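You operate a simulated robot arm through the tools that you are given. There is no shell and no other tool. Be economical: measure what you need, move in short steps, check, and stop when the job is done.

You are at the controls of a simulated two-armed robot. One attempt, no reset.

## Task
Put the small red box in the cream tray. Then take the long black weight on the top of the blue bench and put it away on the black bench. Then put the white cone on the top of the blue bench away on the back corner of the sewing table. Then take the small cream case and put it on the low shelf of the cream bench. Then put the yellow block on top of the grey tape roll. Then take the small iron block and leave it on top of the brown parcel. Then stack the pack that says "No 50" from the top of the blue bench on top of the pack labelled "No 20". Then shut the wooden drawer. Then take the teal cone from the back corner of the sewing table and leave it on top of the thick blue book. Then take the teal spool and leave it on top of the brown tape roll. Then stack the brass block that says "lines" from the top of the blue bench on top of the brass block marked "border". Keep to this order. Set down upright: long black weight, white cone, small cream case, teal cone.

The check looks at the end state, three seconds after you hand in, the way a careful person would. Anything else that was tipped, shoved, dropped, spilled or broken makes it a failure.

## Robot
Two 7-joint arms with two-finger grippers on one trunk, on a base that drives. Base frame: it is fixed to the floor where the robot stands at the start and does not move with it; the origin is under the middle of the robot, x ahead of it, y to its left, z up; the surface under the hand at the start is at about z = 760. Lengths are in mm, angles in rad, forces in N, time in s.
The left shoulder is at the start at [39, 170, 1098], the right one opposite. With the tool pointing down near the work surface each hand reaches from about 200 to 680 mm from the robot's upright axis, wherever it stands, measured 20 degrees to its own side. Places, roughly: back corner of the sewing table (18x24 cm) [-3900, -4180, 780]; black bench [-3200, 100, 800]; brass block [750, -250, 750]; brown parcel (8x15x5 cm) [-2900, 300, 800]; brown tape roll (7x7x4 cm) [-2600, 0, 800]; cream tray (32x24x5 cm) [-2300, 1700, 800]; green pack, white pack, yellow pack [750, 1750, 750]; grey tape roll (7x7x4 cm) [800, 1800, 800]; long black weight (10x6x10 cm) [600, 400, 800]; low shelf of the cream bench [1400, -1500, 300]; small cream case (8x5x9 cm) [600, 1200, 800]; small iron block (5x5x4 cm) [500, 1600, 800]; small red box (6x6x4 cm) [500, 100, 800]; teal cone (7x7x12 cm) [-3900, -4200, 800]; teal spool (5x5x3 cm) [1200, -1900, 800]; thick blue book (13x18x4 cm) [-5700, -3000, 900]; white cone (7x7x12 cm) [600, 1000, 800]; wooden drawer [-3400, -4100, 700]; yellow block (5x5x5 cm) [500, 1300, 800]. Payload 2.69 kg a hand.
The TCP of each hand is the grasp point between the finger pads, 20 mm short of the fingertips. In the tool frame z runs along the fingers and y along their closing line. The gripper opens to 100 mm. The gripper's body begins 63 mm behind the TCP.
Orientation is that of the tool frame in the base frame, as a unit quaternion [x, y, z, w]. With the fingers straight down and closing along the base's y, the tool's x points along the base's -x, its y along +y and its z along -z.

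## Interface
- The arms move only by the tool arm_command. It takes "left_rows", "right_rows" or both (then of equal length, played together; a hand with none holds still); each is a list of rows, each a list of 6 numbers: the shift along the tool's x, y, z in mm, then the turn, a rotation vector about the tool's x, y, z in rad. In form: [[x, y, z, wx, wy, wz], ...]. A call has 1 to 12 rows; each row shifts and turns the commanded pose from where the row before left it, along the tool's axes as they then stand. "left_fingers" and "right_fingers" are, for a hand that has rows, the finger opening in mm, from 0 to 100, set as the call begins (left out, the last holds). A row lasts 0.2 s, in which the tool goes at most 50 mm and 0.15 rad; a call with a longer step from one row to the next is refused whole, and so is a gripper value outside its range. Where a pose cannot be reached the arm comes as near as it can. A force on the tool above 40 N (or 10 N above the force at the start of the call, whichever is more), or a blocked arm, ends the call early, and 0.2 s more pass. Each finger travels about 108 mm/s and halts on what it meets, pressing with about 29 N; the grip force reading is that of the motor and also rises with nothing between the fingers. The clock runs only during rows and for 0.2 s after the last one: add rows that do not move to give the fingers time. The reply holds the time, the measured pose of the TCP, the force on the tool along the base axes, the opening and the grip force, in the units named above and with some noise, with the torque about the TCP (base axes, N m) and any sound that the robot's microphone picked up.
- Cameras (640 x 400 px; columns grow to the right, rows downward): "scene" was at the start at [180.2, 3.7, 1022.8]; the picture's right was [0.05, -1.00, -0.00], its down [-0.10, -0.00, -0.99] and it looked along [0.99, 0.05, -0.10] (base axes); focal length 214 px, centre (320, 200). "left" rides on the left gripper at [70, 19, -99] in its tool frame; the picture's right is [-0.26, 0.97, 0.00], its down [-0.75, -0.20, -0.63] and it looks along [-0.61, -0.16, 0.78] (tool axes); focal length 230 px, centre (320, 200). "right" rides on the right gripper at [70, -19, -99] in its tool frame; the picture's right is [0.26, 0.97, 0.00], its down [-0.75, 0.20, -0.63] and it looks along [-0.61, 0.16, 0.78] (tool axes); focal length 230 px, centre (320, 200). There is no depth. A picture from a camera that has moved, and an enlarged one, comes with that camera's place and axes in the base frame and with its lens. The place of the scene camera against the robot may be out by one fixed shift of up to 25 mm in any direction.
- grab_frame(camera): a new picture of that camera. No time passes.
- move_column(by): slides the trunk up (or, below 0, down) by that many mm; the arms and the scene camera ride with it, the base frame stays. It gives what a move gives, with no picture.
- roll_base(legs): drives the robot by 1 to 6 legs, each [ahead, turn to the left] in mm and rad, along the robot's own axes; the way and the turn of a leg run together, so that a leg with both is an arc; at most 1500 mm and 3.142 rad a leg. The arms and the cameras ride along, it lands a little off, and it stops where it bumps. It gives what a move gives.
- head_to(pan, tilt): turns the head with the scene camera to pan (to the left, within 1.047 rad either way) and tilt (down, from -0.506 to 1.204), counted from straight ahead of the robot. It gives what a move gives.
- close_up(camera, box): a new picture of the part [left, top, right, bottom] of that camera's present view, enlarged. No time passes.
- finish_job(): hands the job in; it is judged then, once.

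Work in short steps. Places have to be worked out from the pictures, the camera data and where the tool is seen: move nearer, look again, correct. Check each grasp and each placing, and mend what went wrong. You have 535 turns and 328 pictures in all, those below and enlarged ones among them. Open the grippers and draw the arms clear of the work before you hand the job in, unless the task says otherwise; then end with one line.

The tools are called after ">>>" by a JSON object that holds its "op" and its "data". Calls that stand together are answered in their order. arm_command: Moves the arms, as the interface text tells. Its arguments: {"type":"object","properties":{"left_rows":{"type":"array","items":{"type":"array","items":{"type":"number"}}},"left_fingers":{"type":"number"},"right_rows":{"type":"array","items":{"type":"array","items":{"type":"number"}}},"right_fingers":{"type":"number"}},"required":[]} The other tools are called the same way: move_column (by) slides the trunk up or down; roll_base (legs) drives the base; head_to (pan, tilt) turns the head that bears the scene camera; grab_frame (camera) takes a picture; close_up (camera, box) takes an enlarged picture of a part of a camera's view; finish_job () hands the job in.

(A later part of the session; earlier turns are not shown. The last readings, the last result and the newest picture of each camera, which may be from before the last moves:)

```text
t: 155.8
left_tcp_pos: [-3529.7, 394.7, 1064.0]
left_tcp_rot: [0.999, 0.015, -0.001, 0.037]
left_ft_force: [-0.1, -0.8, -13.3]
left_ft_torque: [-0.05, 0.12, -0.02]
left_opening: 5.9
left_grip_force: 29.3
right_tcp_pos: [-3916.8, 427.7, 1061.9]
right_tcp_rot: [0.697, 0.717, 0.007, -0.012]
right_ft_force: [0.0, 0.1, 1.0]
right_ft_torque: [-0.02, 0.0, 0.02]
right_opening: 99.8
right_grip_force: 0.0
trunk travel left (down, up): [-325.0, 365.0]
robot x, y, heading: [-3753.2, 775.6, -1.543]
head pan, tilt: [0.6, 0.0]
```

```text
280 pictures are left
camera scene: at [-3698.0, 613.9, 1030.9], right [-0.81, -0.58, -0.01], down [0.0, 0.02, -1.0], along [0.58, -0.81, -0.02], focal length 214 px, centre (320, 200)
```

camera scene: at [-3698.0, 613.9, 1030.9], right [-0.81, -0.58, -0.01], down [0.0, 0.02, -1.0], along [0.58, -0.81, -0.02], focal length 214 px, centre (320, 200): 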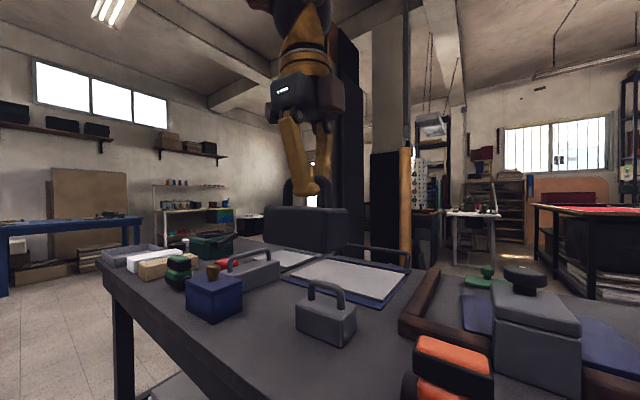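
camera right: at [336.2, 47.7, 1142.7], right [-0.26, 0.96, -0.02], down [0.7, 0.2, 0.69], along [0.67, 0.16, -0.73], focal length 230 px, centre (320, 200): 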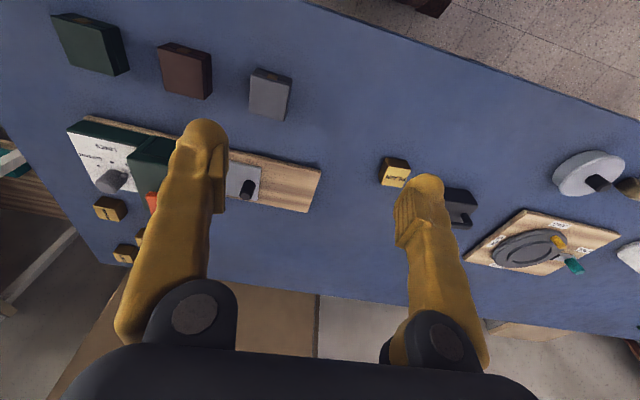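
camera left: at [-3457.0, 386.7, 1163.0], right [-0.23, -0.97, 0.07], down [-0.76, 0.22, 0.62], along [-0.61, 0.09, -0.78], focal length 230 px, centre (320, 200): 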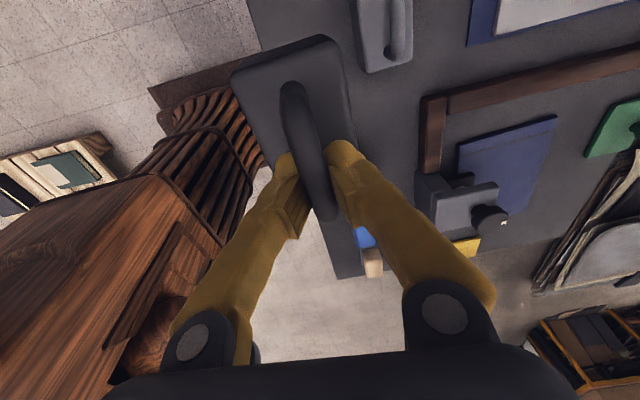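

The fingers now hold the handle bar, weight hanging level below. Directly beneath (≈(−3530,390)) the front strip of the bench is free, between the grey weight and the edge. I lower slowly.

>>> {"op": "arm_command", "data": {"left_rows": [[0, 0, 5, 0, 0, 0], [0, 0, 10, 0, 0, 0], [0, 0, 15, 0, 0, 0], [0, 0, 15, 0, 0, 0], [0, 0, 15, 0, 0, 0], [0, 0, 15, 0, 0, 0], [0, 0, 15, 0, 0, 0], [0, 0, 10, 0, 0, 0], [0, 0, 5, 0, 0, 0]]}}

>>> {"op": "grab_frame", "data": {"camera": "left"}}

>>> {"op": "head_to", "data": {"pan": 0.6, "tilt": 0.5}}

>>> {"op": "grab_frame", "data": {"camera": "scene"}}

```text
t: 157.8
left_tcp_pos: [-3529.4, 387.6, 958.6]
left_tcp_rot: [0.999, 0.015, -0.001, 0.037]
left_ft_force: [0.5, 0.2, -13.9]
left_ft_torque: [0.0, 0.15, 0.0]
left_opening: 6.0
left_grip_force: 29.0
right_tcp_pos: [-3916.9, 427.2, 1061.3]
right_tcp_rot: [0.696, 0.718, 0.007, -0.011]
right_ft_force: [1.2, -0.5, -0.4]
right_ft_torque: [0.03, 0.02, -0.04]
right_opening: 100.1
right_grip_force: 0.1
trunk travel left (down, up): [-325.0, 365.0]
robot x, y, heading: [-3753.4, 772.6, -1.545]
head pan, tilt: [0.6, 0.0]
```

```text
279 pictures are left
camera left: at [-3457.3, 378.7, 1058.6], right [-0.23, -0.97, 0.07], down [-0.76, 0.22, 0.62], along [-0.61, 0.09, -0.78], focal length 230 px, centre (320, 200)
```

left: 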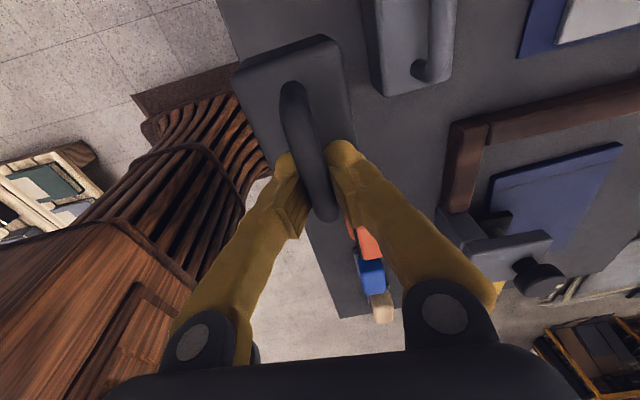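

```text
t: 158.8
left_tcp_pos: [-3528.6, 386.8, 959.0]
left_tcp_rot: [0.999, 0.016, -0.001, 0.036]
left_ft_force: [-0.6, 0.4, -13.2]
left_ft_torque: [-0.06, 0.12, 0.01]
left_opening: 6.1
left_grip_force: 28.9
right_tcp_pos: [-3916.1, 427.8, 1060.9]
right_tcp_rot: [0.697, 0.717, 0.007, -0.011]
right_ft_force: [-1.0, -0.1, 0.4]
right_ft_torque: [0.03, 0.02, -0.01]
right_opening: 99.9
right_grip_force: 0.0
trunk travel left (down, up): [-325.0, 365.0]
robot x, y, heading: [-3753.9, 774.2, -1.545]
head pan, tilt: [0.6, 0.499]
```

```text
278 pictures are left
camera scene: at [-3697.4, 613.9, 984.9], right [-0.81, -0.58, -0.01], down [-0.28, 0.4, -0.87], along [0.51, -0.71, -0.49], focal length 214 px, centre (320, 200)
```

scene: 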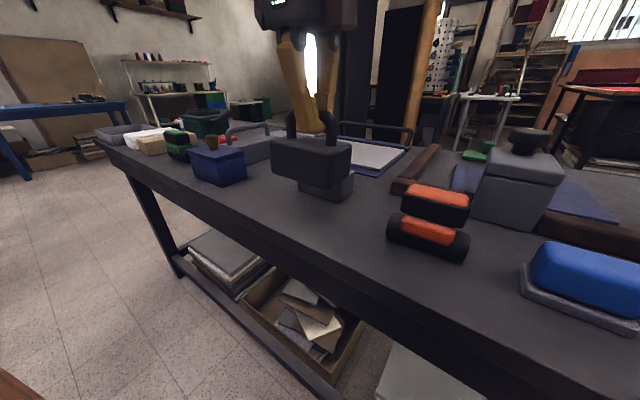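

Position is good: midway between the grey weight and the edge. Continue lowering until the load comes off.

>>> {"op": "arm_command", "data": {"left_rows": [[0, 0, 5, 0, 0, 0], [0, 0, 10, 0, 0, 0], [0, 0, 12, 0, 0, 0], [0, 0, 10, 0, 0, 0], [0, 0, 8, 0, 0, 0], [0, 0, 5, 0, 0, 0]]}}

>>> {"op": "close_up", "data": {"camera": "scene", "box": [220, 60, 440, 240]}}

```text
t: 160.2
left_tcp_pos: [-3530.0, 382.6, 909.8]
left_tcp_rot: [0.999, 0.016, -0.002, 0.036]
left_ft_force: [-0.2, 0.3, -14.8]
left_ft_torque: [-0.03, 0.15, 0.01]
left_opening: 5.9
left_grip_force: 28.8
right_tcp_pos: [-3917.3, 427.9, 1061.7]
right_tcp_rot: [0.696, 0.717, 0.008, -0.011]
right_ft_force: [0.6, 0.3, -0.5]
right_ft_torque: [-0.01, 0.0, -0.05]
right_opening: 99.9
right_grip_force: 0.1
trunk travel left (down, up): [-325.0, 365.0]
robot x, y, heading: [-3754.4, 779.2, -1.554]
head pan, tilt: [0.6, 0.499]
```

```text
2.22 times, centred on (330, 150) of scene
camera zoom: at [-3697.4, 613.8, 984.8], right [-0.81, -0.58, -0.01], down [-0.28, 0.41, -0.87], along [0.51, -0.71, -0.49], focal length 477 px, centre (298, 311)
```

zoom: 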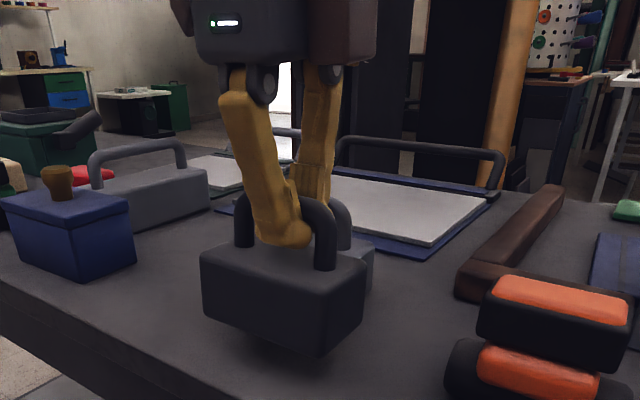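

About a few cm above the surface. I nudge +6 mm in y and keep lowering in small steps.

>>> {"op": "arm_command", "data": {"left_rows": [[0, -4, 5, 0, 0, 0], [0, -4, 5, 0, 0, 0], [0, 0, 5, 0, 0, 0], [0, 0, 5, 0, 0, 0], [0, 0, 4, 0, 0, 0], [0, 0, 0, 0, 0, 0]]}}

>>> {"op": "close_up", "data": {"camera": "scene", "box": [220, 60, 440, 240]}}

```text
t: 161.6
left_tcp_pos: [-3530.6, 389.6, 884.6]
left_tcp_rot: [0.999, 0.016, 0.0, 0.036]
left_ft_force: [-0.5, -0.2, -14.2]
left_ft_torque: [-0.03, 0.18, 0.0]
left_opening: 6.0
left_grip_force: 28.9
right_tcp_pos: [-3916.8, 427.3, 1061.4]
right_tcp_rot: [0.696, 0.718, 0.007, -0.011]
right_ft_force: [0.2, 0.2, 0.3]
right_ft_torque: [0.02, 0.01, 0.0]
right_opening: 99.9
right_grip_force: 0.1
trunk travel left (down, up): [-325.0, 365.0]
robot x, y, heading: [-3751.3, 778.8, -1.553]
head pan, tilt: [0.6, 0.499]
```

```text
2.22 times, centred on (330, 150) of scene
camera zoom: at [-3697.4, 613.9, 984.8], right [-0.81, -0.58, -0.01], down [-0.28, 0.41, -0.87], along [0.51, -0.71, -0.49], focal length 477 px, centre (298, 311)
```

zoom: 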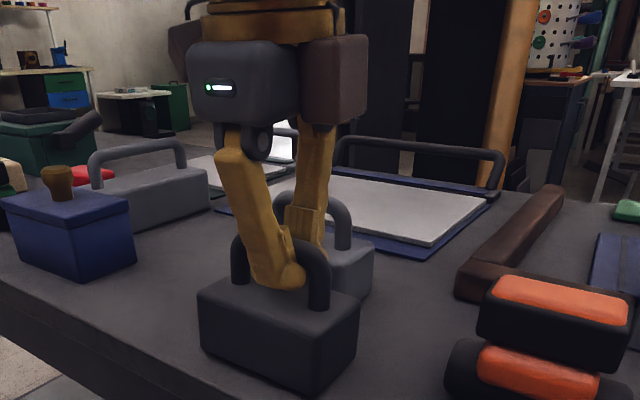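

>>> {"op": "arm_command", "data": {"left_rows": [[0, 0, 4, 0, 0, 0], [0, 0, 4, 0, 0, 0], [0, 0, 4, 0, 0, 0], [0, 0, 3, 0, 0, 0], [0, 0, 3, 0, 0, 0], [0, 0, 0, 0, 0, 0]]}}

```text
t: 163.0
left_tcp_pos: [-3530.8, 388.5, 866.6]
left_tcp_rot: [0.999, 0.016, -0.001, 0.037]
left_ft_force: [0.1, -0.7, -0.2]
left_ft_torque: [0.04, 0.0, -0.02]
left_opening: 0.2
left_grip_force: 28.6
right_tcp_pos: [-3917.0, 428.5, 1062.2]
right_tcp_rot: [0.696, 0.718, 0.008, -0.011]
right_ft_force: [0.4, -0.3, -1.2]
right_ft_torque: [-0.01, -0.01, -0.02]
right_opening: 100.0
right_grip_force: 0.2
trunk travel left (down, up): [-325.0, 365.0]
robot x, y, heading: [-3749.5, 776.4, -1.551]
head pan, tilt: [0.6, 0.499]
```

The weight stands (load gone); the fingers had hooked under the bar. I open modestly, check, and lift straight up.

>>> {"op": "arm_command", "data": {"left_rows": [[0, 0, 0, 0, 0, 0], [0, 0, 0, 0, 0, 0], [0, 0, 0, 0, 0, 0]], "left_fingers": 45}}

>>> {"op": "close_up", "data": {"camera": "scene", "box": [220, 60, 440, 240]}}

>>> {"op": "grab_frame", "data": {"camera": "left"}}

```text
t: 163.5
left_tcp_pos: [-3531.1, 400.8, 876.7]
left_tcp_rot: [0.999, 0.015, -0.002, 0.052]
left_ft_force: [0.2, -0.7, 0.5]
left_ft_torque: [-0.02, -0.03, 0.01]
left_opening: 44.9
left_grip_force: 0.1
right_tcp_pos: [-3917.7, 449.8, 1050.2]
right_tcp_rot: [0.696, 0.717, 0.023, -0.028]
right_ft_force: [0.2, 0.7, 1.0]
right_ft_torque: [-0.09, -0.02, -0.02]
right_opening: 100.0
right_grip_force: 0.0
trunk travel left (down, up): [-325.0, 365.0]
robot x, y, heading: [-3753.1, 773.9, -1.552]
head pan, tilt: [0.6, 0.499]
stopped in row 2 (left hand): the force on the tool passed its limit at 42 N (the readings are from after the stop); the commanded pose is now the measured one
```

```text
2.22 times, centred on (330, 150) of scene
camera zoom: at [-3698.0, 616.1, 985.0], right [-0.81, -0.58, -0.01], down [-0.28, 0.4, -0.87], along [0.51, -0.71, -0.49], focal length 477 px, centre (298, 311)
```

zoom: 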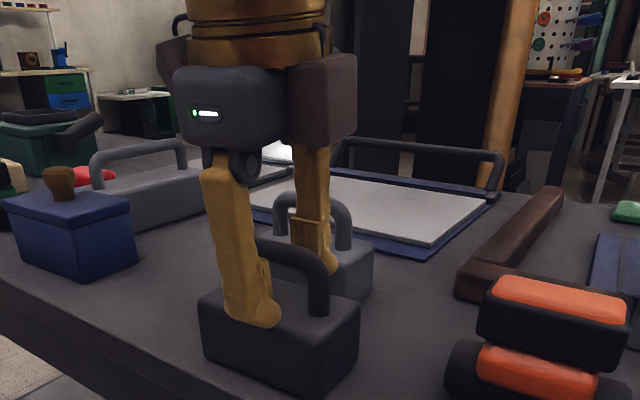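

```text
274 pictures are left
camera left: at [-3459.3, 394.9, 976.8], right [-0.23, -0.97, 0.1], down [-0.76, 0.24, 0.61], along [-0.61, 0.06, -0.79], focal length 230 px, centre (320, 200)
```

left: 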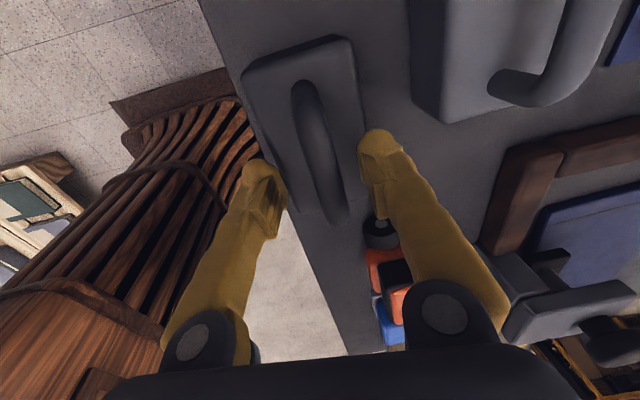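

The weight stands on the bench. Lift the hand straight up out of the handle.

>>> {"op": "arm_command", "data": {"left_rows": [[0, 0, -10, 0, 0, 0], [0, 1, -20, 0, 0, 0], [0, 2, -25, 0, 0, 0], [0, 3, -30, 0, 0, 0], [0, 3, -30, 0, 0, 0], [0, 3, -30, 0, 0, 0]]}}

>>> {"op": "close_up", "data": {"camera": "scene", "box": [220, 60, 440, 240]}}

```text
t: 164.9
left_tcp_pos: [-3528.6, 401.1, 1020.6]
left_tcp_rot: [0.999, 0.016, -0.002, 0.051]
left_ft_force: [-0.3, -0.4, 0.2]
left_ft_torque: [-0.03, 0.0, 0.01]
left_opening: 45.0
left_grip_force: 0.1
right_tcp_pos: [-3917.0, 446.5, 1048.7]
right_tcp_rot: [0.696, 0.718, 0.023, -0.027]
right_ft_force: [-0.3, 0.2, -0.4]
right_ft_torque: [0.0, 0.0, 0.02]
right_opening: 100.1
right_grip_force: 0.0
trunk travel left (down, up): [-325.0, 365.0]
robot x, y, heading: [-3751.1, 778.6, -1.55]
head pan, tilt: [0.6, 0.499]
```

```text
2.22 times, centred on (330, 150) of scene
camera zoom: at [-3697.7, 614.8, 985.0], right [-0.81, -0.58, -0.01], down [-0.28, 0.4, -0.87], along [0.51, -0.71, -0.49], focal length 477 px, centre (298, 311)
```

zoom: 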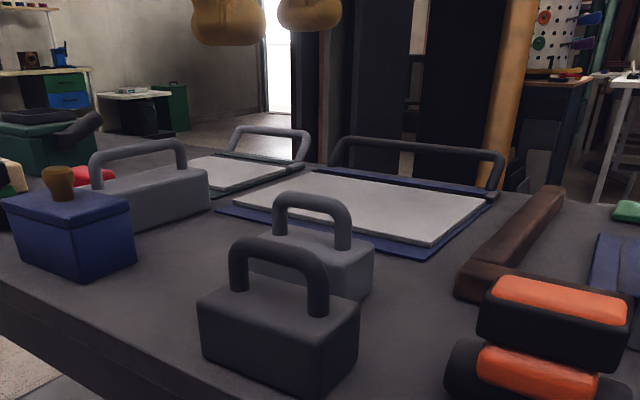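

Weight is upright on the black bench. I level both hands, turn the left wrist back, and push the hands out to a roomy posture.

>>> {"op": "arm_command", "data": {"left_rows": [[0, 10, 0, 0.05, 0, -0.1], [0, 15, 0, 0.05, 0, -0.13], [0, 0, 0, 0, 0, -0.14], [0, 0, 0, 0, 0, -0.14], [0, 0, 0, 0, 0, -0.14], [0, 0, 0, 0, 0, -0.14], [0, 0, 0, 0, 0, -0.14], [0, 0, 0, 0, 0, -0.14], [0, 0, 0, 0, 0, -0.14], [0, 0, 0, 0, 0, -0.14], [0, 0, 0, 0, 0, -0.14], [0, 0, 0, 0, 0, -0.08]], "right_rows": [[-10, 0, 0, 0, -0.035, 0], [-20, 0, 0, 0, -0.035, 0], [-20, 0, 0, 0, 0, 0], [-20, 0, 0, 0, 0, 0], [-20, 0, 0, 0, 0, 0], [0, 0, 0, 0, 0, 0], [0, 0, 0, 0, 0, 0], [0, 0, 0, 0, 0, 0], [0, 0, 0, 0, 0, 0], [0, 0, 0, 0, 0, 0], [0, 0, 0, 0, 0, 0], [0, 0, 0, 0, 0, 0]], "left_fingers": 100}}

```text
t: 167.5
left_tcp_pos: [-3528.6, 376.6, 1023.4]
left_tcp_rot: [0.696, 0.718, -0.008, -0.006]
left_ft_force: [-0.2, -0.5, -0.1]
left_ft_torque: [0.0, -0.01, -0.03]
left_opening: 99.7
left_grip_force: 0.0
right_tcp_pos: [-3916.2, 355.0, 1071.6]
right_tcp_rot: [0.696, 0.718, -0.023, 0.02]
right_ft_force: [-1.0, 0.1, 0.2]
right_ft_torque: [0.0, 0.0, -0.02]
right_opening: 100.0
right_grip_force: 0.0
trunk travel left (down, up): [-325.0, 365.0]
robot x, y, heading: [-3752.1, 779.9, -1.55]
head pan, tilt: [0.6, 0.499]
```

Drive back east through the corridor to the blue bench near the white cone.

>>> {"op": "roll_base", "data": {"legs": [[0, 1.569], [1250, 0], [1250, 0]]}}

```text
t: 183.8
left_tcp_pos: [-858.2, 1155.4, 1023.4]
left_tcp_rot: [-0.03, 1.0, -0.007, 0.001]
left_ft_force: [-0.3, -0.7, 1.0]
left_ft_torque: [0.0, 0.02, 0.0]
left_opening: 99.9
left_grip_force: 0.1
right_tcp_pos: [-825.5, 767.6, 1071.2]
right_tcp_rot: [-0.032, 0.999, -0.001, 0.03]
right_ft_force: [0.3, -0.6, -0.6]
right_ft_torque: [-0.03, 0.02, 0.0]
right_opening: 99.8
right_grip_force: 0.0
trunk travel left (down, up): [-325.0, 365.0]
robot x, y, heading: [-1250.0, 915.2, 0.054]
head pan, tilt: [0.6, 0.499]
```

>>> {"op": "roll_base", "data": {"legs": [[0, -0.105], [1270, 0], [0, 0.05]]}}

>>> {"op": "head_to", "data": {"pan": 0.2, "tilt": 0.5}}

>>> {"op": "grab_frame", "data": {"camera": "scene"}}

>>> {"op": "grab_frame", "data": {"camera": "left"}}

```text
t: 191.2
left_tcp_pos: [412.1, 1062.7, 1028.4]
left_tcp_rot: [-0.002, 1.0, -0.009, 0.009]
left_ft_force: [0.8, -0.7, -1.0]
left_ft_torque: [0.01, 0.0, 0.0]
left_opening: 99.9
left_grip_force: 0.0
right_tcp_pos: [421.9, 674.3, 1077.2]
right_tcp_rot: [-0.003, 0.999, -0.003, 0.038]
right_ft_force: [-0.2, 0.1, 0.8]
right_ft_torque: [0.01, -0.03, 0.02]
right_opening: 99.8
right_grip_force: 0.1
trunk travel left (down, up): [-325.0, 365.0]
robot x, y, heading: [22.4, 847.9, -0.002]
head pan, tilt: [0.6, 0.499]
```

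```text
t: 192.0
left_tcp_pos: [396.5, 1063.0, 1033.7]
left_tcp_rot: [-0.003, 1.0, -0.008, 0.017]
left_ft_force: [-0.1, 1.0, 0.3]
left_ft_torque: [-0.02, 0.03, 0.02]
left_opening: 99.9
left_grip_force: 0.0
right_tcp_pos: [407.3, 674.1, 1082.0]
right_tcp_rot: [-0.004, 0.999, -0.003, 0.043]
right_ft_force: [0.5, -0.1, -0.5]
right_ft_torque: [0.0, 0.03, -0.01]
right_opening: 100.1
right_grip_force: 0.0
trunk travel left (down, up): [-325.0, 365.0]
robot x, y, heading: [24.3, 846.5, -0.002]
head pan, tilt: [0.201, 0.499]
```

```text
272 pictures are left
camera scene: at [201.3, 864.4, 984.5], right [0.2, -0.98, 0.0], down [-0.49, -0.09, -0.87], along [0.85, 0.17, -0.49], focal length 214 px, centre (320, 200)
```

scene: 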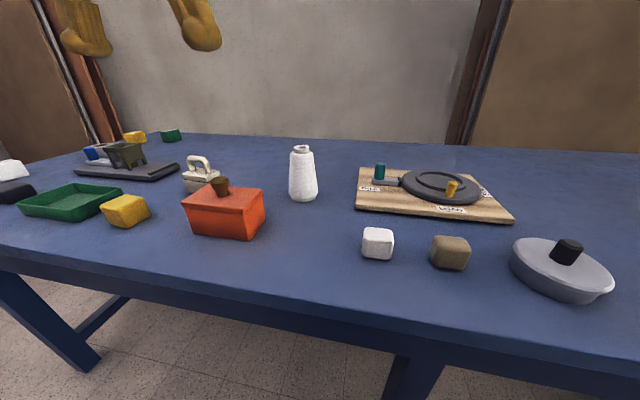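

```text
271 pictures are left
camera left: at [325.8, 1082.7, 1130.4], right [0.25, 0.97, -0.01], down [0.73, -0.19, 0.66], along [0.63, -0.17, -0.75], focal length 230 px, centre (320, 200)
```

left: 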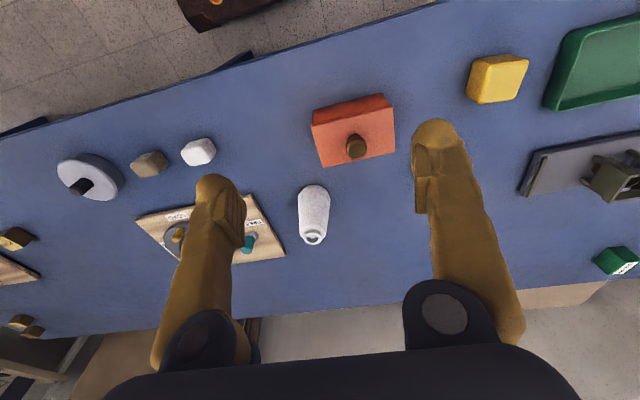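

The cone stands near (622, 988). I creep forward 25 mm, then bring the left hand above it.

>>> {"op": "roll_base", "data": {"legs": [[25, 0]]}}

>>> {"op": "arm_command", "data": {"left_rows": [[-20, -10, 5, -0.016, 0.034, 0], [-35, -13, 10, 0, 0, 0], [-35, -13, 12, 0, 0, 0], [-35, -13, 15, 0, 0, 0], [-35, -13, 15, 0, 0, 0], [-35, -13, 15, 0, 0, 0], [-10, 0, 10, 0, 0, 0]]}}

>>> {"op": "grab_frame", "data": {"camera": "left"}}

>>> {"op": "grab_frame", "data": {"camera": "scene"}}

```text
t: 192.8
left_tcp_pos: [423.8, 1062.1, 1033.4]
left_tcp_rot: [-0.003, 1.0, -0.009, 0.015]
left_ft_force: [1.0, 0.1, -0.4]
left_ft_torque: [0.05, 0.05, 0.01]
left_opening: 100.2
left_grip_force: 0.1
right_tcp_pos: [434.3, 675.2, 1080.9]
right_tcp_rot: [-0.004, 0.999, -0.003, 0.044]
right_ft_force: [0.5, -0.9, -0.6]
right_ft_torque: [-0.02, 0.05, -0.02]
right_opening: 99.9
right_grip_force: 0.1
trunk travel left (down, up): [-325.0, 365.0]
robot x, y, heading: [50.5, 848.0, -0.003]
head pan, tilt: [0.201, 0.499]
```

```text
t: 194.4
left_tcp_pos: [614.4, 987.0, 960.5]
left_tcp_rot: [-0.003, 1.0, 0.0, 0.007]
left_ft_force: [-0.9, 0.2, 1.2]
left_ft_torque: [-0.01, -0.01, 0.0]
left_opening: 100.1
left_grip_force: 0.0
right_tcp_pos: [414.3, 674.1, 1067.8]
right_tcp_rot: [-0.004, 1.0, -0.003, 0.023]
right_ft_force: [1.2, -0.7, 0.1]
right_ft_torque: [-0.03, 0.01, -0.03]
right_opening: 99.9
right_grip_force: 0.0
trunk travel left (down, up): [-325.0, 365.0]
robot x, y, heading: [45.1, 849.0, -0.003]
head pan, tilt: [0.201, 0.499]
```

```text
270 pictures are left
camera left: at [544.4, 1006.3, 1058.7], right [0.25, 0.97, 0.0], down [0.74, -0.2, 0.64], along [0.62, -0.16, -0.77], focal length 230 px, centre (320, 200)
```

left: 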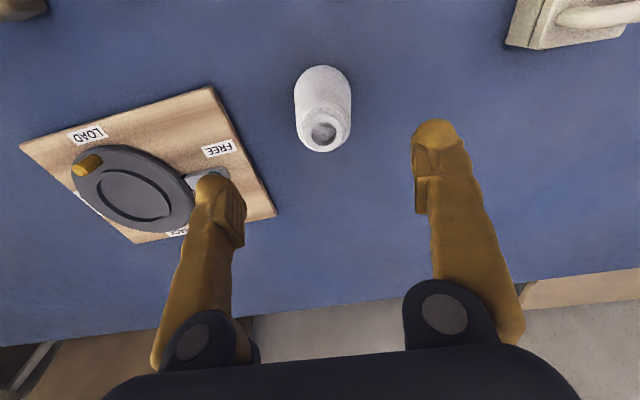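

```text
269 pictures are left
camera scene: at [225.3, 864.3, 984.7], right [0.2, -0.98, 0.0], down [-0.48, -0.09, -0.87], along [0.85, 0.17, -0.49], focal length 214 px, centre (320, 200)
```

scene: 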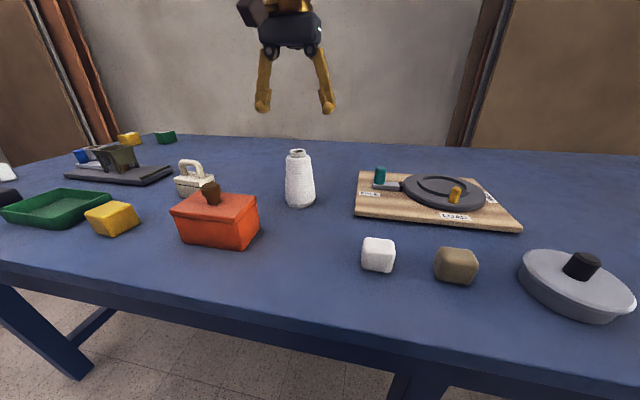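

Cone axis at ≈(620,990). Descend with the palm staying above the cone top (TCP 828).

>>> {"op": "arm_command", "data": {"left_rows": [[-3, 2, 20, 0, 0, 0], [-3, 1, 25, 0, 0, 0], [0, 0, 25, 0, 0, 0], [0, 0, 25, 0, 0, 0], [0, 0, 20, 0, 0, 0], [0, 0, 15, 0, 0, 0], [0, 0, 0, 0, 0, 0]]}}

>>> {"op": "grab_frame", "data": {"camera": "left"}}

>>> {"op": "close_up", "data": {"camera": "scene", "box": [200, 70, 400, 230]}}

```text
t: 196.0
left_tcp_pos: [624.0, 991.9, 831.5]
left_tcp_rot: [-0.002, 1.0, 0.0, 0.007]
left_ft_force: [-0.7, 0.3, 0.3]
left_ft_torque: [0.01, 0.01, 0.01]
left_opening: 99.9
left_grip_force: 0.1
right_tcp_pos: [414.3, 674.4, 1068.4]
right_tcp_rot: [-0.003, 1.0, -0.003, 0.023]
right_ft_force: [-0.4, -0.9, 0.1]
right_ft_torque: [0.02, 0.0, -0.02]
right_opening: 100.1
right_grip_force: 0.1
trunk travel left (down, up): [-325.0, 365.0]
robot x, y, heading: [48.5, 848.5, -0.003]
head pan, tilt: [0.201, 0.499]
```

```text
268 pictures are left
camera left: at [552.6, 1011.1, 929.0], right [0.25, 0.97, 0.0], down [0.74, -0.2, 0.64], along [0.62, -0.16, -0.77], focal length 230 px, centre (320, 200)
```

left: 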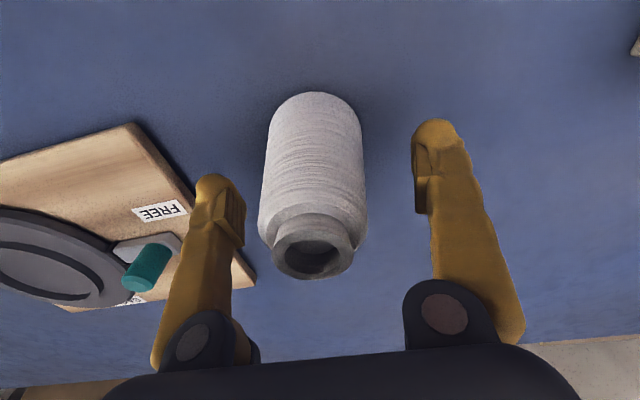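

```text
2.50 times, centred on (300, 150) of scene
camera zoom: at [225.2, 864.2, 984.8], right [0.2, -0.98, 0.0], down [-0.48, -0.09, -0.87], along [0.85, 0.17, -0.49], focal length 536 px, centre (370, 325)
```

zoom: 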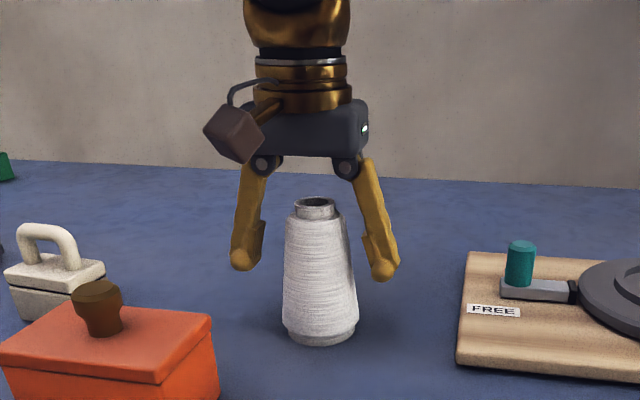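

Gap to the palm allows 18 mm more. Descend, then grip and lift slightly.

>>> {"op": "arm_command", "data": {"left_rows": [[4, 0, 9, 0, 0, 0], [3, 0, 9, 0, 0, 0], [0, 0, 0, 0, 0, 0]]}}

>>> {"op": "arm_command", "data": {"left_rows": [[0, 0, 0, 0, 0, 0], [0, 0, 0, 0, 0, 0], [0, 0, 0, 0, 0, 0], [0, 0, 0, 0, 0, 0], [0, 0, 0, 0, 0, 0]], "left_fingers": 0}}

>>> {"op": "arm_command", "data": {"left_rows": [[0, 0, -2, 0, 0, 0], [0, 0, -4, 0, 0, 0], [0, 0, -6, 0, 0, 0], [0, 0, -8, 0, 0, 0], [0, 0, -10, 0, 0, 0], [0, 0, -10, 0, 0, 0], [0, 0, -5, 0, 0, 0]]}}

>>> {"op": "close_up", "data": {"camera": "scene", "box": [200, 70, 400, 230]}}

```text
t: 196.8
left_tcp_pos: [615.6, 991.7, 814.1]
left_tcp_rot: [-0.003, 1.0, 0.0, 0.006]
left_ft_force: [-0.8, -0.1, -0.6]
left_ft_torque: [0.03, 0.02, 0.01]
left_opening: 99.9
left_grip_force: 0.2
right_tcp_pos: [414.7, 673.6, 1069.0]
right_tcp_rot: [-0.003, 1.0, -0.003, 0.023]
right_ft_force: [0.3, 0.6, -0.8]
right_ft_torque: [0.02, 0.01, 0.03]
right_opening: 100.0
right_grip_force: 0.0
trunk travel left (down, up): [-325.0, 365.0]
robot x, y, heading: [47.7, 849.2, -0.004]
head pan, tilt: [0.201, 0.499]
```

```text
t: 198.0
left_tcp_pos: [615.8, 992.4, 813.5]
left_tcp_rot: [-0.002, 1.0, 0.0, 0.007]
left_ft_force: [0.4, -0.5, 0.0]
left_ft_torque: [0.04, 0.0, -0.02]
left_opening: 57.9
left_grip_force: 29.0
right_tcp_pos: [414.2, 674.0, 1067.6]
right_tcp_rot: [-0.003, 1.0, -0.004, 0.023]
right_ft_force: [0.1, -0.6, 0.6]
right_ft_torque: [-0.01, 0.01, -0.01]
right_opening: 99.9
right_grip_force: 0.2
trunk travel left (down, up): [-325.0, 365.0]
robot x, y, heading: [44.0, 849.6, 0.0]
head pan, tilt: [0.201, 0.499]
```

```text
t: 199.6
left_tcp_pos: [614.8, 992.1, 860.0]
left_tcp_rot: [-0.002, 1.0, 0.0, 0.007]
left_ft_force: [0.0, 0.3, -1.3]
left_ft_torque: [0.0, -0.03, -0.03]
left_opening: 57.9
left_grip_force: 29.5
right_tcp_pos: [414.5, 673.7, 1068.6]
right_tcp_rot: [-0.003, 1.0, -0.004, 0.023]
right_ft_force: [-0.6, -0.2, -0.4]
right_ft_torque: [0.01, 0.0, -0.01]
right_opening: 100.0
right_grip_force: 0.0
trunk travel left (down, up): [-325.0, 365.0]
robot x, y, heading: [50.2, 847.2, -0.006]
head pan, tilt: [0.201, 0.499]
```

```text
2.50 times, centred on (300, 150) of scene
camera zoom: at [225.3, 864.2, 984.7], right [0.2, -0.98, 0.0], down [-0.48, -0.09, -0.87], along [0.85, 0.17, -0.49], focal length 536 px, centre (370, 325)
```

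zoom: 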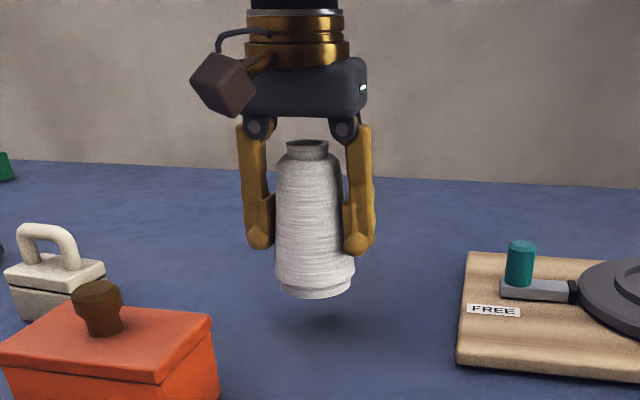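

Cone held upright. I raise it and bring it in, then back off.

>>> {"op": "arm_command", "data": {"left_rows": [[0, 0, -10, 0, 0, 0], [0, 0, -20, 0, 0, 0], [0, 0, -25, 0, 0, 0], [5, 0, -25, 0, 0, 0], [10, 0, -25, 0, 0, 0], [15, 5, -25, 0, 0, 0], [20, 5, -20, 0, 0, 0], [20, 5, -10, 0, 0, 0], [20, 5, -5, 0, 0, 0], [20, 5, 0, 0, 0, 0], [15, 5, 0, 0, 0, 0], [8, 0, 0, 0, 0, 0]]}}

>>> {"op": "roll_base", "data": {"legs": [[-600, 0]]}}

>>> {"op": "head_to", "data": {"pan": -1.0, "tilt": 0.2}}

>>> {"op": "grab_frame", "data": {"camera": "scene"}}

```text
t: 202.2
left_tcp_pos: [478.2, 1021.0, 1021.7]
left_tcp_rot: [-0.003, 1.0, 0.001, 0.008]
left_ft_force: [-0.2, 0.1, -0.6]
left_ft_torque: [-0.02, -0.02, 0.01]
left_opening: 57.9
left_grip_force: 29.4
right_tcp_pos: [413.0, 672.9, 1068.9]
right_tcp_rot: [-0.003, 1.0, -0.003, 0.023]
right_ft_force: [-0.1, 0.7, 1.0]
right_ft_torque: [-0.02, -0.01, -0.02]
right_opening: 99.9
right_grip_force: 0.1
trunk travel left (down, up): [-325.0, 365.0]
robot x, y, heading: [47.6, 849.5, -0.005]
head pan, tilt: [0.201, 0.499]
```

```text
t: 205.6
left_tcp_pos: [-121.9, 1023.1, 1020.3]
left_tcp_rot: [-0.002, 1.0, 0.0, 0.008]
left_ft_force: [0.2, 0.2, -0.9]
left_ft_torque: [0.01, -0.01, 0.01]
left_opening: 57.8
left_grip_force: 29.1
right_tcp_pos: [-185.7, 676.8, 1067.8]
right_tcp_rot: [-0.003, 1.0, -0.003, 0.022]
right_ft_force: [0.2, 0.8, -0.4]
right_ft_torque: [-0.03, -0.01, 0.02]
right_opening: 100.2
right_grip_force: 0.0
trunk travel left (down, up): [-325.0, 365.0]
robot x, y, heading: [-549.8, 852.3, -0.003]
head pan, tilt: [0.201, 0.499]
```

```text
t: 207.0
left_tcp_pos: [-137.1, 1023.4, 1028.0]
left_tcp_rot: [-0.003, 1.0, 0.0, 0.016]
left_ft_force: [0.0, -0.9, -0.6]
left_ft_torque: [0.0, 0.01, -0.02]
left_opening: 57.7
left_grip_force: 28.7
right_tcp_pos: [-204.6, 675.5, 1054.9]
right_tcp_rot: [-0.003, 1.0, -0.004, 0.0]
right_ft_force: [-0.3, 1.0, 0.0]
right_ft_torque: [0.01, 0.01, 0.0]
right_opening: 100.2
right_grip_force: 0.0
trunk travel left (down, up): [-325.0, 365.0]
robot x, y, heading: [-548.1, 852.1, -0.005]
head pan, tilt: [-1.0, 0.201]
```

```text
265 pictures are left
camera scene: at [-412.9, 770.2, 1013.1], right [-0.84, -0.54, 0.01], down [-0.12, 0.17, -0.98], along [0.52, -0.83, -0.21], focal length 214 px, centre (320, 200)
```

scene: 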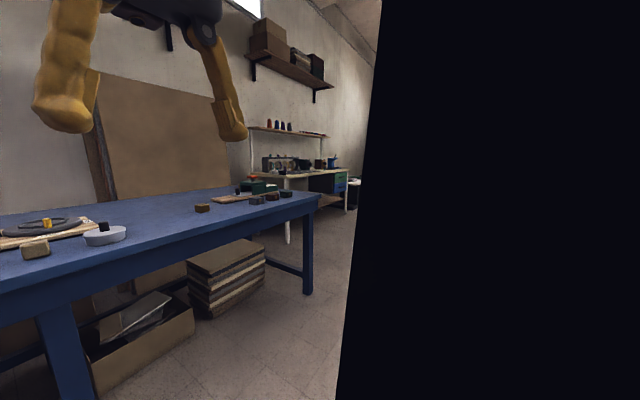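

I turn right toward the south and look at the way.

>>> {"op": "roll_base", "data": {"legs": [[0, -0.3], [0, -1.4]]}}

>>> {"op": "head_to", "data": {"pan": -0.3, "tilt": 0.1}}

>>> {"op": "grab_frame", "data": {"camera": "scene"}}

```text
t: 207.9
left_tcp_pos: [-167.4, 1003.9, 1042.5]
left_tcp_rot: [0.021, 0.999, 0.0, 0.035]
left_ft_force: [-1.0, -0.1, -1.1]
left_ft_torque: [0.0, -0.05, 0.01]
left_opening: 58.1
left_grip_force: 28.9
right_tcp_pos: [-254.6, 659.3, 1046.8]
right_tcp_rot: [0.021, 1.0, -0.003, -0.021]
right_ft_force: [-1.3, 0.2, 0.4]
right_ft_torque: [-0.01, -0.13, -0.02]
right_opening: 99.9
right_grip_force: 0.2
trunk travel left (down, up): [-325.0, 365.0]
robot x, y, heading: [-555.2, 847.2, -0.05]
head pan, tilt: [-1.0, 0.201]
stopped in leg 1: the robot was blocked; the commanded pose is now the measured one
```

```text
t: 208.9
left_tcp_pos: [-161.4, 1004.7, 1039.9]
left_tcp_rot: [0.022, 0.999, -0.001, 0.031]
left_ft_force: [-0.8, 0.9, -0.6]
left_ft_torque: [0.01, 0.05, 0.03]
left_opening: 57.7
left_grip_force: 28.8
right_tcp_pos: [-249.9, 662.2, 1045.3]
right_tcp_rot: [0.021, 1.0, -0.004, -0.021]
right_ft_force: [0.9, -0.2, -0.3]
right_ft_torque: [-0.01, 0.05, 0.0]
right_opening: 100.0
right_grip_force: 0.1
trunk travel left (down, up): [-325.0, 365.0]
robot x, y, heading: [-549.7, 850.2, -0.05]
head pan, tilt: [-0.3, 0.099]
```

```text
264 pictures are left
camera scene: at [-376.1, 813.2, 1021.8], right [-0.34, -0.94, 0.01], down [-0.11, 0.04, -0.99], along [0.93, -0.34, -0.12], focal length 214 px, centre (320, 200)
```

scene: 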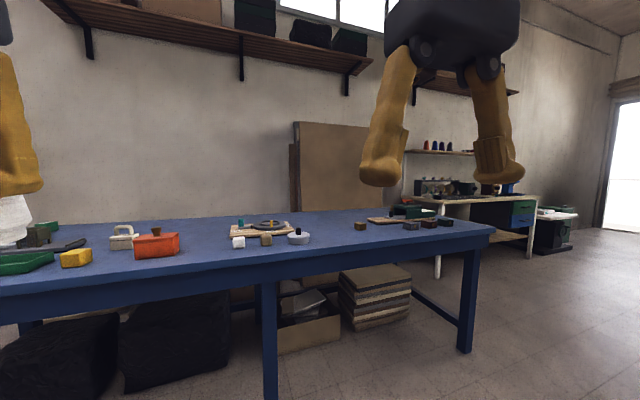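

Blocks happen whenever a hand sits closer than ~390 mm ahead. I push both hands out to ≈450 mm and then turn.

>>> {"op": "arm_command", "data": {"left_rows": [[-10, 0, 0, 0, 0.03, 0], [-20, 2, 0, 0, 0.03, 0], [-20, 4, 0, 0, 0, 0], [-15, 4, 0, 0, 0, 0], [0, 0, 0, 0, 0, 0], [0, 0, 0, 0, 0, 0]], "right_rows": [[-15, 0, 0, 0, -0.02, 0], [-35, -2, 0, 0, -0.02, 0], [-40, -4, 0, 0, 0, 0], [-40, -4, 0, 0, 0, 0], [-20, 0, 0, 0, 0, 0], [0, 0, 0, 0, 0, 0]]}}

>>> {"op": "roll_base", "data": {"legs": [[0, -0.4], [0, -1.3]]}}

>>> {"op": "grab_frame", "data": {"camera": "scene"}}

```text
t: 210.3
left_tcp_pos: [-95.8, 1011.9, 1041.6]
left_tcp_rot: [0.022, 1.0, 0.0, 0.001]
left_ft_force: [-0.4, 0.5, -0.7]
left_ft_torque: [-0.03, 0.03, 0.01]
left_opening: 58.1
left_grip_force: 28.9
right_tcp_pos: [-95.8, 648.8, 1067.7]
right_tcp_rot: [0.021, 0.999, -0.005, 0.028]
right_ft_force: [0.7, 0.6, -1.0]
right_ft_torque: [-0.04, 0.0, -0.02]
right_opening: 99.8
right_grip_force: 0.1
trunk travel left (down, up): [-325.0, 365.0]
robot x, y, heading: [-552.0, 849.1, -0.054]
head pan, tilt: [-0.3, 0.099]
```

```text
t: 215.3
left_tcp_pos: [-452.0, 378.7, 1042.1]
left_tcp_rot: [0.767, 0.641, -0.001, 0.0]
left_ft_force: [1.1, 0.5, -1.3]
left_ft_torque: [0.02, 0.02, 0.01]
left_opening: 57.6
left_grip_force: 28.5
right_tcp_pos: [-811.4, 427.2, 1067.0]
right_tcp_rot: [0.766, 0.643, -0.024, 0.015]
right_ft_force: [-0.2, 0.7, 0.0]
right_ft_torque: [-0.03, 0.03, -0.02]
right_opening: 100.0
right_grip_force: 0.0
trunk travel left (down, up): [-325.0, 365.0]
robot x, y, heading: [-539.4, 849.3, -1.757]
head pan, tilt: [-0.3, 0.099]
```

```text
263 pictures are left
camera scene: at [-599.1, 681.1, 1021.9], right [-0.89, 0.47, 0.01], down [0.05, 0.1, -0.99], along [-0.46, -0.88, -0.12], focal length 214 px, centre (320, 200)
```

scene: 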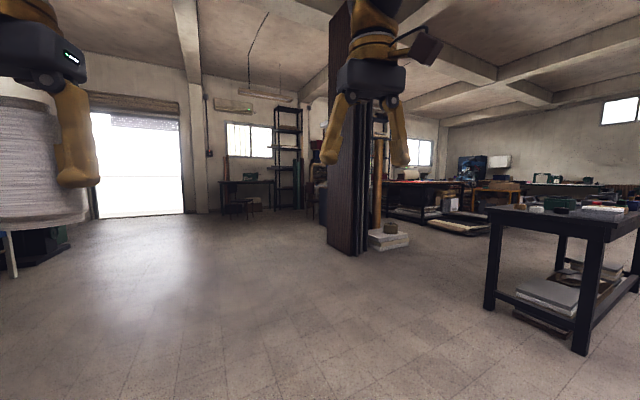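

The floor straight ahead is free, left of the wrapped pillar. I drive about 3.4 m ahead and look again.

>>> {"op": "roll_base", "data": {"legs": [[1200, 0], [1200, 0], [1000, 0]]}}

>>> {"op": "head_to", "data": {"pan": -0.7, "tilt": 0.15}}

>>> {"op": "grab_frame", "data": {"camera": "scene"}}

```text
t: 231.8
left_tcp_pos: [-973.9, -2951.6, 1047.7]
left_tcp_rot: [0.755, 0.656, -0.007, 0.005]
left_ft_force: [-0.4, -0.3, -0.8]
left_ft_torque: [0.02, -0.02, 0.01]
left_opening: 57.3
left_grip_force: 29.8
right_tcp_pos: [-1335.1, -2916.7, 1072.9]
right_tcp_rot: [0.754, 0.656, -0.029, 0.019]
right_ft_force: [0.2, 0.3, 0.8]
right_ft_torque: [0.02, 0.0, -0.01]
right_opening: 100.0
right_grip_force: 0.0
trunk travel left (down, up): [-325.0, 365.0]
robot x, y, heading: [-1087.8, -2499.2, -1.72]
head pan, tilt: [-0.3, 0.099]
```

```text
t: 232.7
left_tcp_pos: [-971.9, -2937.2, 1055.0]
left_tcp_rot: [0.754, 0.656, -0.012, 0.011]
left_ft_force: [-0.6, -1.0, -1.2]
left_ft_torque: [0.05, -0.02, -0.02]
left_opening: 57.4
left_grip_force: 29.2
right_tcp_pos: [-1333.1, -2901.5, 1079.2]
right_tcp_rot: [0.753, 0.656, -0.035, 0.025]
right_ft_force: [-0.2, 0.1, -1.1]
right_ft_torque: [0.04, -0.01, -0.01]
right_opening: 100.0
right_grip_force: 0.1
trunk travel left (down, up): [-325.0, 365.0]
robot x, y, heading: [-1082.9, -2500.3, -1.719]
head pan, tilt: [-0.7, 0.15]
```

```text
262 pictures are left
camera scene: at [-1165.6, -2650.3, 1017.2], right [-0.66, 0.75, 0.01], down [0.11, 0.12, -0.99], along [-0.74, -0.65, -0.16], focal length 214 px, centre (320, 200)
```

scene: 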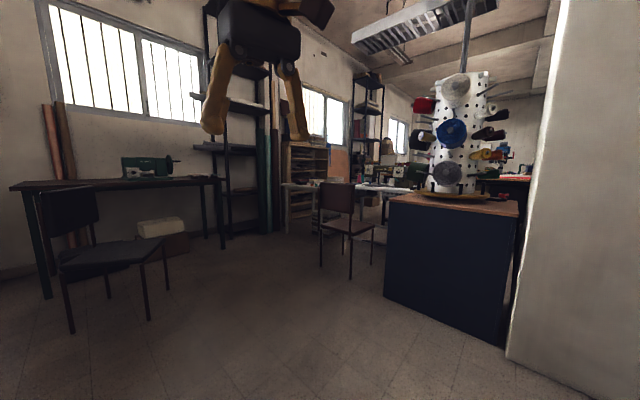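

The white sewing table is in the background at (350,190). I zoom to see it.

>>> {"op": "close_up", "data": {"camera": "scene", "box": [250, 120, 430, 290]}}

```text
2.35 times, centred on (340, 205) of scene
camera zoom: at [-1165.6, -2650.3, 1017.2], right [-0.66, 0.75, 0.01], down [0.11, 0.12, -0.99], along [-0.74, -0.65, -0.16], focal length 505 px, centre (273, 188)
```

zoom: 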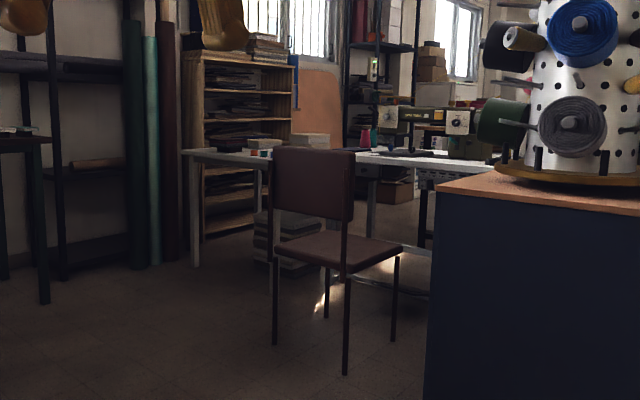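

I push the hands out a bit again and drive closer, to about (−2000,−3600).

>>> {"op": "arm_command", "data": {"left_rows": [[-10, 0, 0, 0, 0.02, 0], [-15, 0, 0, 0, 0.015, 0], [-5, 0, 0, 0, 0, 0]], "right_rows": [[-15, 0, 0, 0, 0.04, 0], [-20, 0, 0, 0, 0.04, 0], [-10, 0, 0, 0, 0, 0]]}}

>>> {"op": "roll_base", "data": {"legs": [[0, -0.546], [1400, 0], [0, -0.7]]}}

>>> {"op": "head_to", "data": {"pan": 0, "tilt": 0.2}}

>>> {"op": "grab_frame", "data": {"camera": "scene"}}

```text
t: 233.5
left_tcp_pos: [-975.5, -2965.5, 1056.0]
left_tcp_rot: [0.755, 0.656, 0.002, 0.001]
left_ft_force: [-0.1, -0.4, -1.0]
left_ft_torque: [0.0, 0.0, 0.01]
left_opening: 57.3
left_grip_force: 29.4
right_tcp_pos: [-1340.2, -2944.8, 1083.2]
right_tcp_rot: [0.754, 0.657, -0.006, -0.001]
right_ft_force: [0.6, -0.2, -0.4]
right_ft_torque: [-0.02, 0.04, 0.01]
right_opening: 99.9
right_grip_force: 0.1
trunk travel left (down, up): [-325.0, 365.0]
robot x, y, heading: [-1081.3, -2498.7, -1.721]
head pan, tilt: [-0.7, 0.15]
```

```text
t: 244.0
left_tcp_pos: [-2373.2, -3843.4, 1057.5]
left_tcp_rot: [0.995, 0.097, 0.0, 0.001]
left_ft_force: [-0.2, 0.3, -1.8]
left_ft_torque: [-0.01, -0.01, 0.01]
left_opening: 57.1
left_grip_force: 29.5
right_tcp_pos: [-2473.2, -3491.3, 1083.5]
right_tcp_rot: [0.995, 0.098, -0.004, -0.004]
right_ft_force: [-0.3, 0.4, 0.1]
right_ft_torque: [0.02, -0.01, -0.02]
right_opening: 100.0
right_grip_force: 0.1
trunk travel left (down, up): [-325.0, 365.0]
robot x, y, heading: [-1970.1, -3591.5, -2.949]
head pan, tilt: [-0.7, 0.15]
```

```text
t: 245.0
left_tcp_pos: [-2356.3, -3840.7, 1063.6]
left_tcp_rot: [0.995, 0.097, -0.008, 0.002]
left_ft_force: [0.2, 0.4, -1.3]
left_ft_torque: [-0.02, 0.01, 0.02]
left_opening: 57.1
left_grip_force: 29.2
right_tcp_pos: [-2456.8, -3488.9, 1091.0]
right_tcp_rot: [0.995, 0.098, -0.013, -0.003]
right_ft_force: [0.7, -0.2, 0.4]
right_ft_torque: [0.02, 0.01, 0.01]
right_opening: 100.2
right_grip_force: 0.0
trunk travel left (down, up): [-325.0, 365.0]
robot x, y, heading: [-1970.9, -3593.6, -2.95]
head pan, tilt: [0.0, 0.201]
```

```text
260 pictures are left
camera scene: at [-2145.3, -3626.5, 1012.5], right [-0.19, 0.98, 0.0], down [0.21, 0.04, -0.98], along [-0.96, -0.18, -0.22], focal length 214 px, centre (320, 200)
```

scene: 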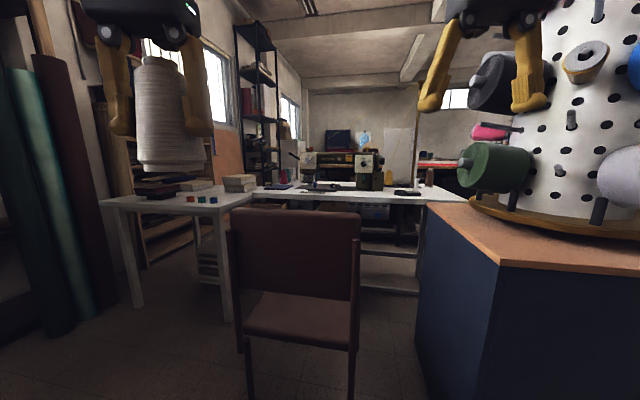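

The sewing table stands behind the chair; its "back corner" is the far-left one. I zoom to see details and what lies behind.

>>> {"op": "close_up", "data": {"camera": "scene", "box": [90, 130, 270, 330]}}

>>> {"op": "close_up", "data": {"camera": "scene", "box": [240, 120, 480, 270]}}

```text
2.00 times, centred on (180, 230) of scene
camera zoom: at [-2145.3, -3626.5, 1012.5], right [-0.19, 0.98, 0.0], down [0.21, 0.04, -0.98], along [-0.96, -0.18, -0.22], focal length 429 px, centre (600, 140)
```

zoom: 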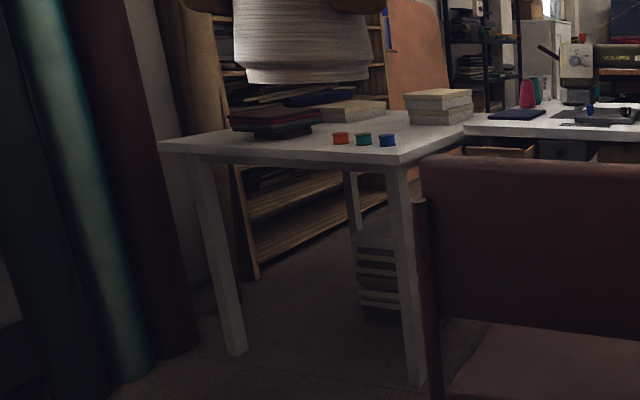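

```text
2.67 times, centred on (360, 195) of scene
camera zoom: at [-2145.3, -3626.5, 1012.5], right [-0.19, 0.98, 0.0], down [0.21, 0.04, -0.98], along [-0.96, -0.18, -0.22], focal length 572 px, centre (213, 213)
```

zoom: 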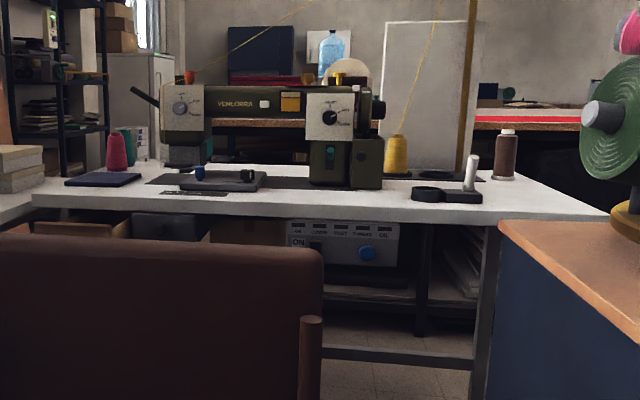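

The back side of the sewing table must be reached by going around through the north. I head back out: to (−1150,−2400) and then toward (−1500,−800).

>>> {"op": "arm_command", "data": {"left_rows": [[-10, 0, 0, 0, 0.01, 0], [-20, 0, 0, 0, 0.01, 0], [-10, 0, 0, 0, 0, 0]], "right_rows": [[-10, 0, 0, 0, 0.015, 0], [-20, 0, 0, 0, 0.015, 0], [-10, 0, 0, 0, 0, 0]]}}

>>> {"op": "roll_base", "data": {"legs": [[0, -1.2], [0, -1.165], [1450, 0], [0, 0.81], [800, 0], [820, 0]]}}

>>> {"op": "head_to", "data": {"pan": 0.9, "tilt": 0.15}}

>>> {"op": "grab_frame", "data": {"camera": "scene"}}

```text
t: 245.8
left_tcp_pos: [-2395.9, -3847.5, 1063.6]
left_tcp_rot: [0.995, 0.097, 0.003, 0.0]
left_ft_force: [0.2, 0.1, -1.1]
left_ft_torque: [-0.05, 0.02, 0.0]
left_opening: 56.9
left_grip_force: 28.8
right_tcp_pos: [-2497.6, -3497.3, 1090.6]
right_tcp_rot: [0.995, 0.098, 0.004, -0.005]
right_ft_force: [0.2, -0.1, -0.4]
right_ft_torque: [0.02, 0.01, -0.01]
right_opening: 99.9
right_grip_force: 0.1
trunk travel left (down, up): [-325.0, 365.0]
robot x, y, heading: [-1968.4, -3589.7, -2.949]
head pan, tilt: [0.0, 0.201]
```

```text
t: 269.1
left_tcp_pos: [-1831.3, -372.5, 1064.5]
left_tcp_rot: [0.788, -0.616, 0.001, 0.002]
left_ft_force: [0.3, -0.5, -0.6]
left_ft_torque: [-0.02, -0.02, 0.01]
left_opening: 56.1
left_grip_force: 29.2
right_tcp_pos: [-1488.1, -253.6, 1090.6]
right_tcp_rot: [0.788, -0.616, 0.005, -0.002]
right_ft_force: [-0.3, 0.1, 0.3]
right_ft_torque: [-0.05, 0.01, -0.01]
right_opening: 100.0
right_grip_force: 0.1
trunk travel left (down, up): [-325.0, 365.0]
robot x, y, heading: [-1558.8, -785.2, 1.807]
head pan, tilt: [0.0, 0.201]
```

```text
t: 270.3
left_tcp_pos: [-1828.6, -388.6, 1072.7]
left_tcp_rot: [0.788, -0.615, -0.004, -0.003]
left_ft_force: [-0.1, 0.0, -0.3]
left_ft_torque: [0.04, -0.01, -0.01]
left_opening: 56.4
left_grip_force: 29.2
right_tcp_pos: [-1483.4, -271.1, 1099.8]
right_tcp_rot: [0.788, -0.616, -0.001, -0.006]
right_ft_force: [0.4, 0.3, 0.3]
right_ft_torque: [-0.02, 0.01, -0.01]
right_opening: 99.9
right_grip_force: 0.0
trunk travel left (down, up): [-325.0, 365.0]
robot x, y, heading: [-1558.1, -785.3, 1.807]
head pan, tilt: [0.901, 0.15]
```

```text
257 pictures are left
camera scene: at [-1660.6, -663.4, 1017.6], right [0.42, 0.91, -0.01], down [0.14, -0.08, -0.99], along [-0.9, 0.41, -0.16], focal length 214 px, centre (320, 200)
```

scene: 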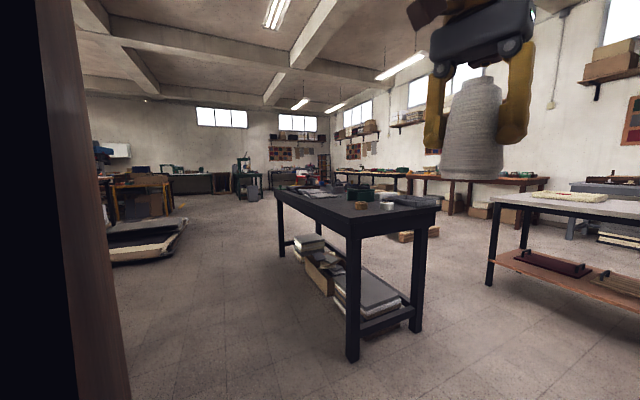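

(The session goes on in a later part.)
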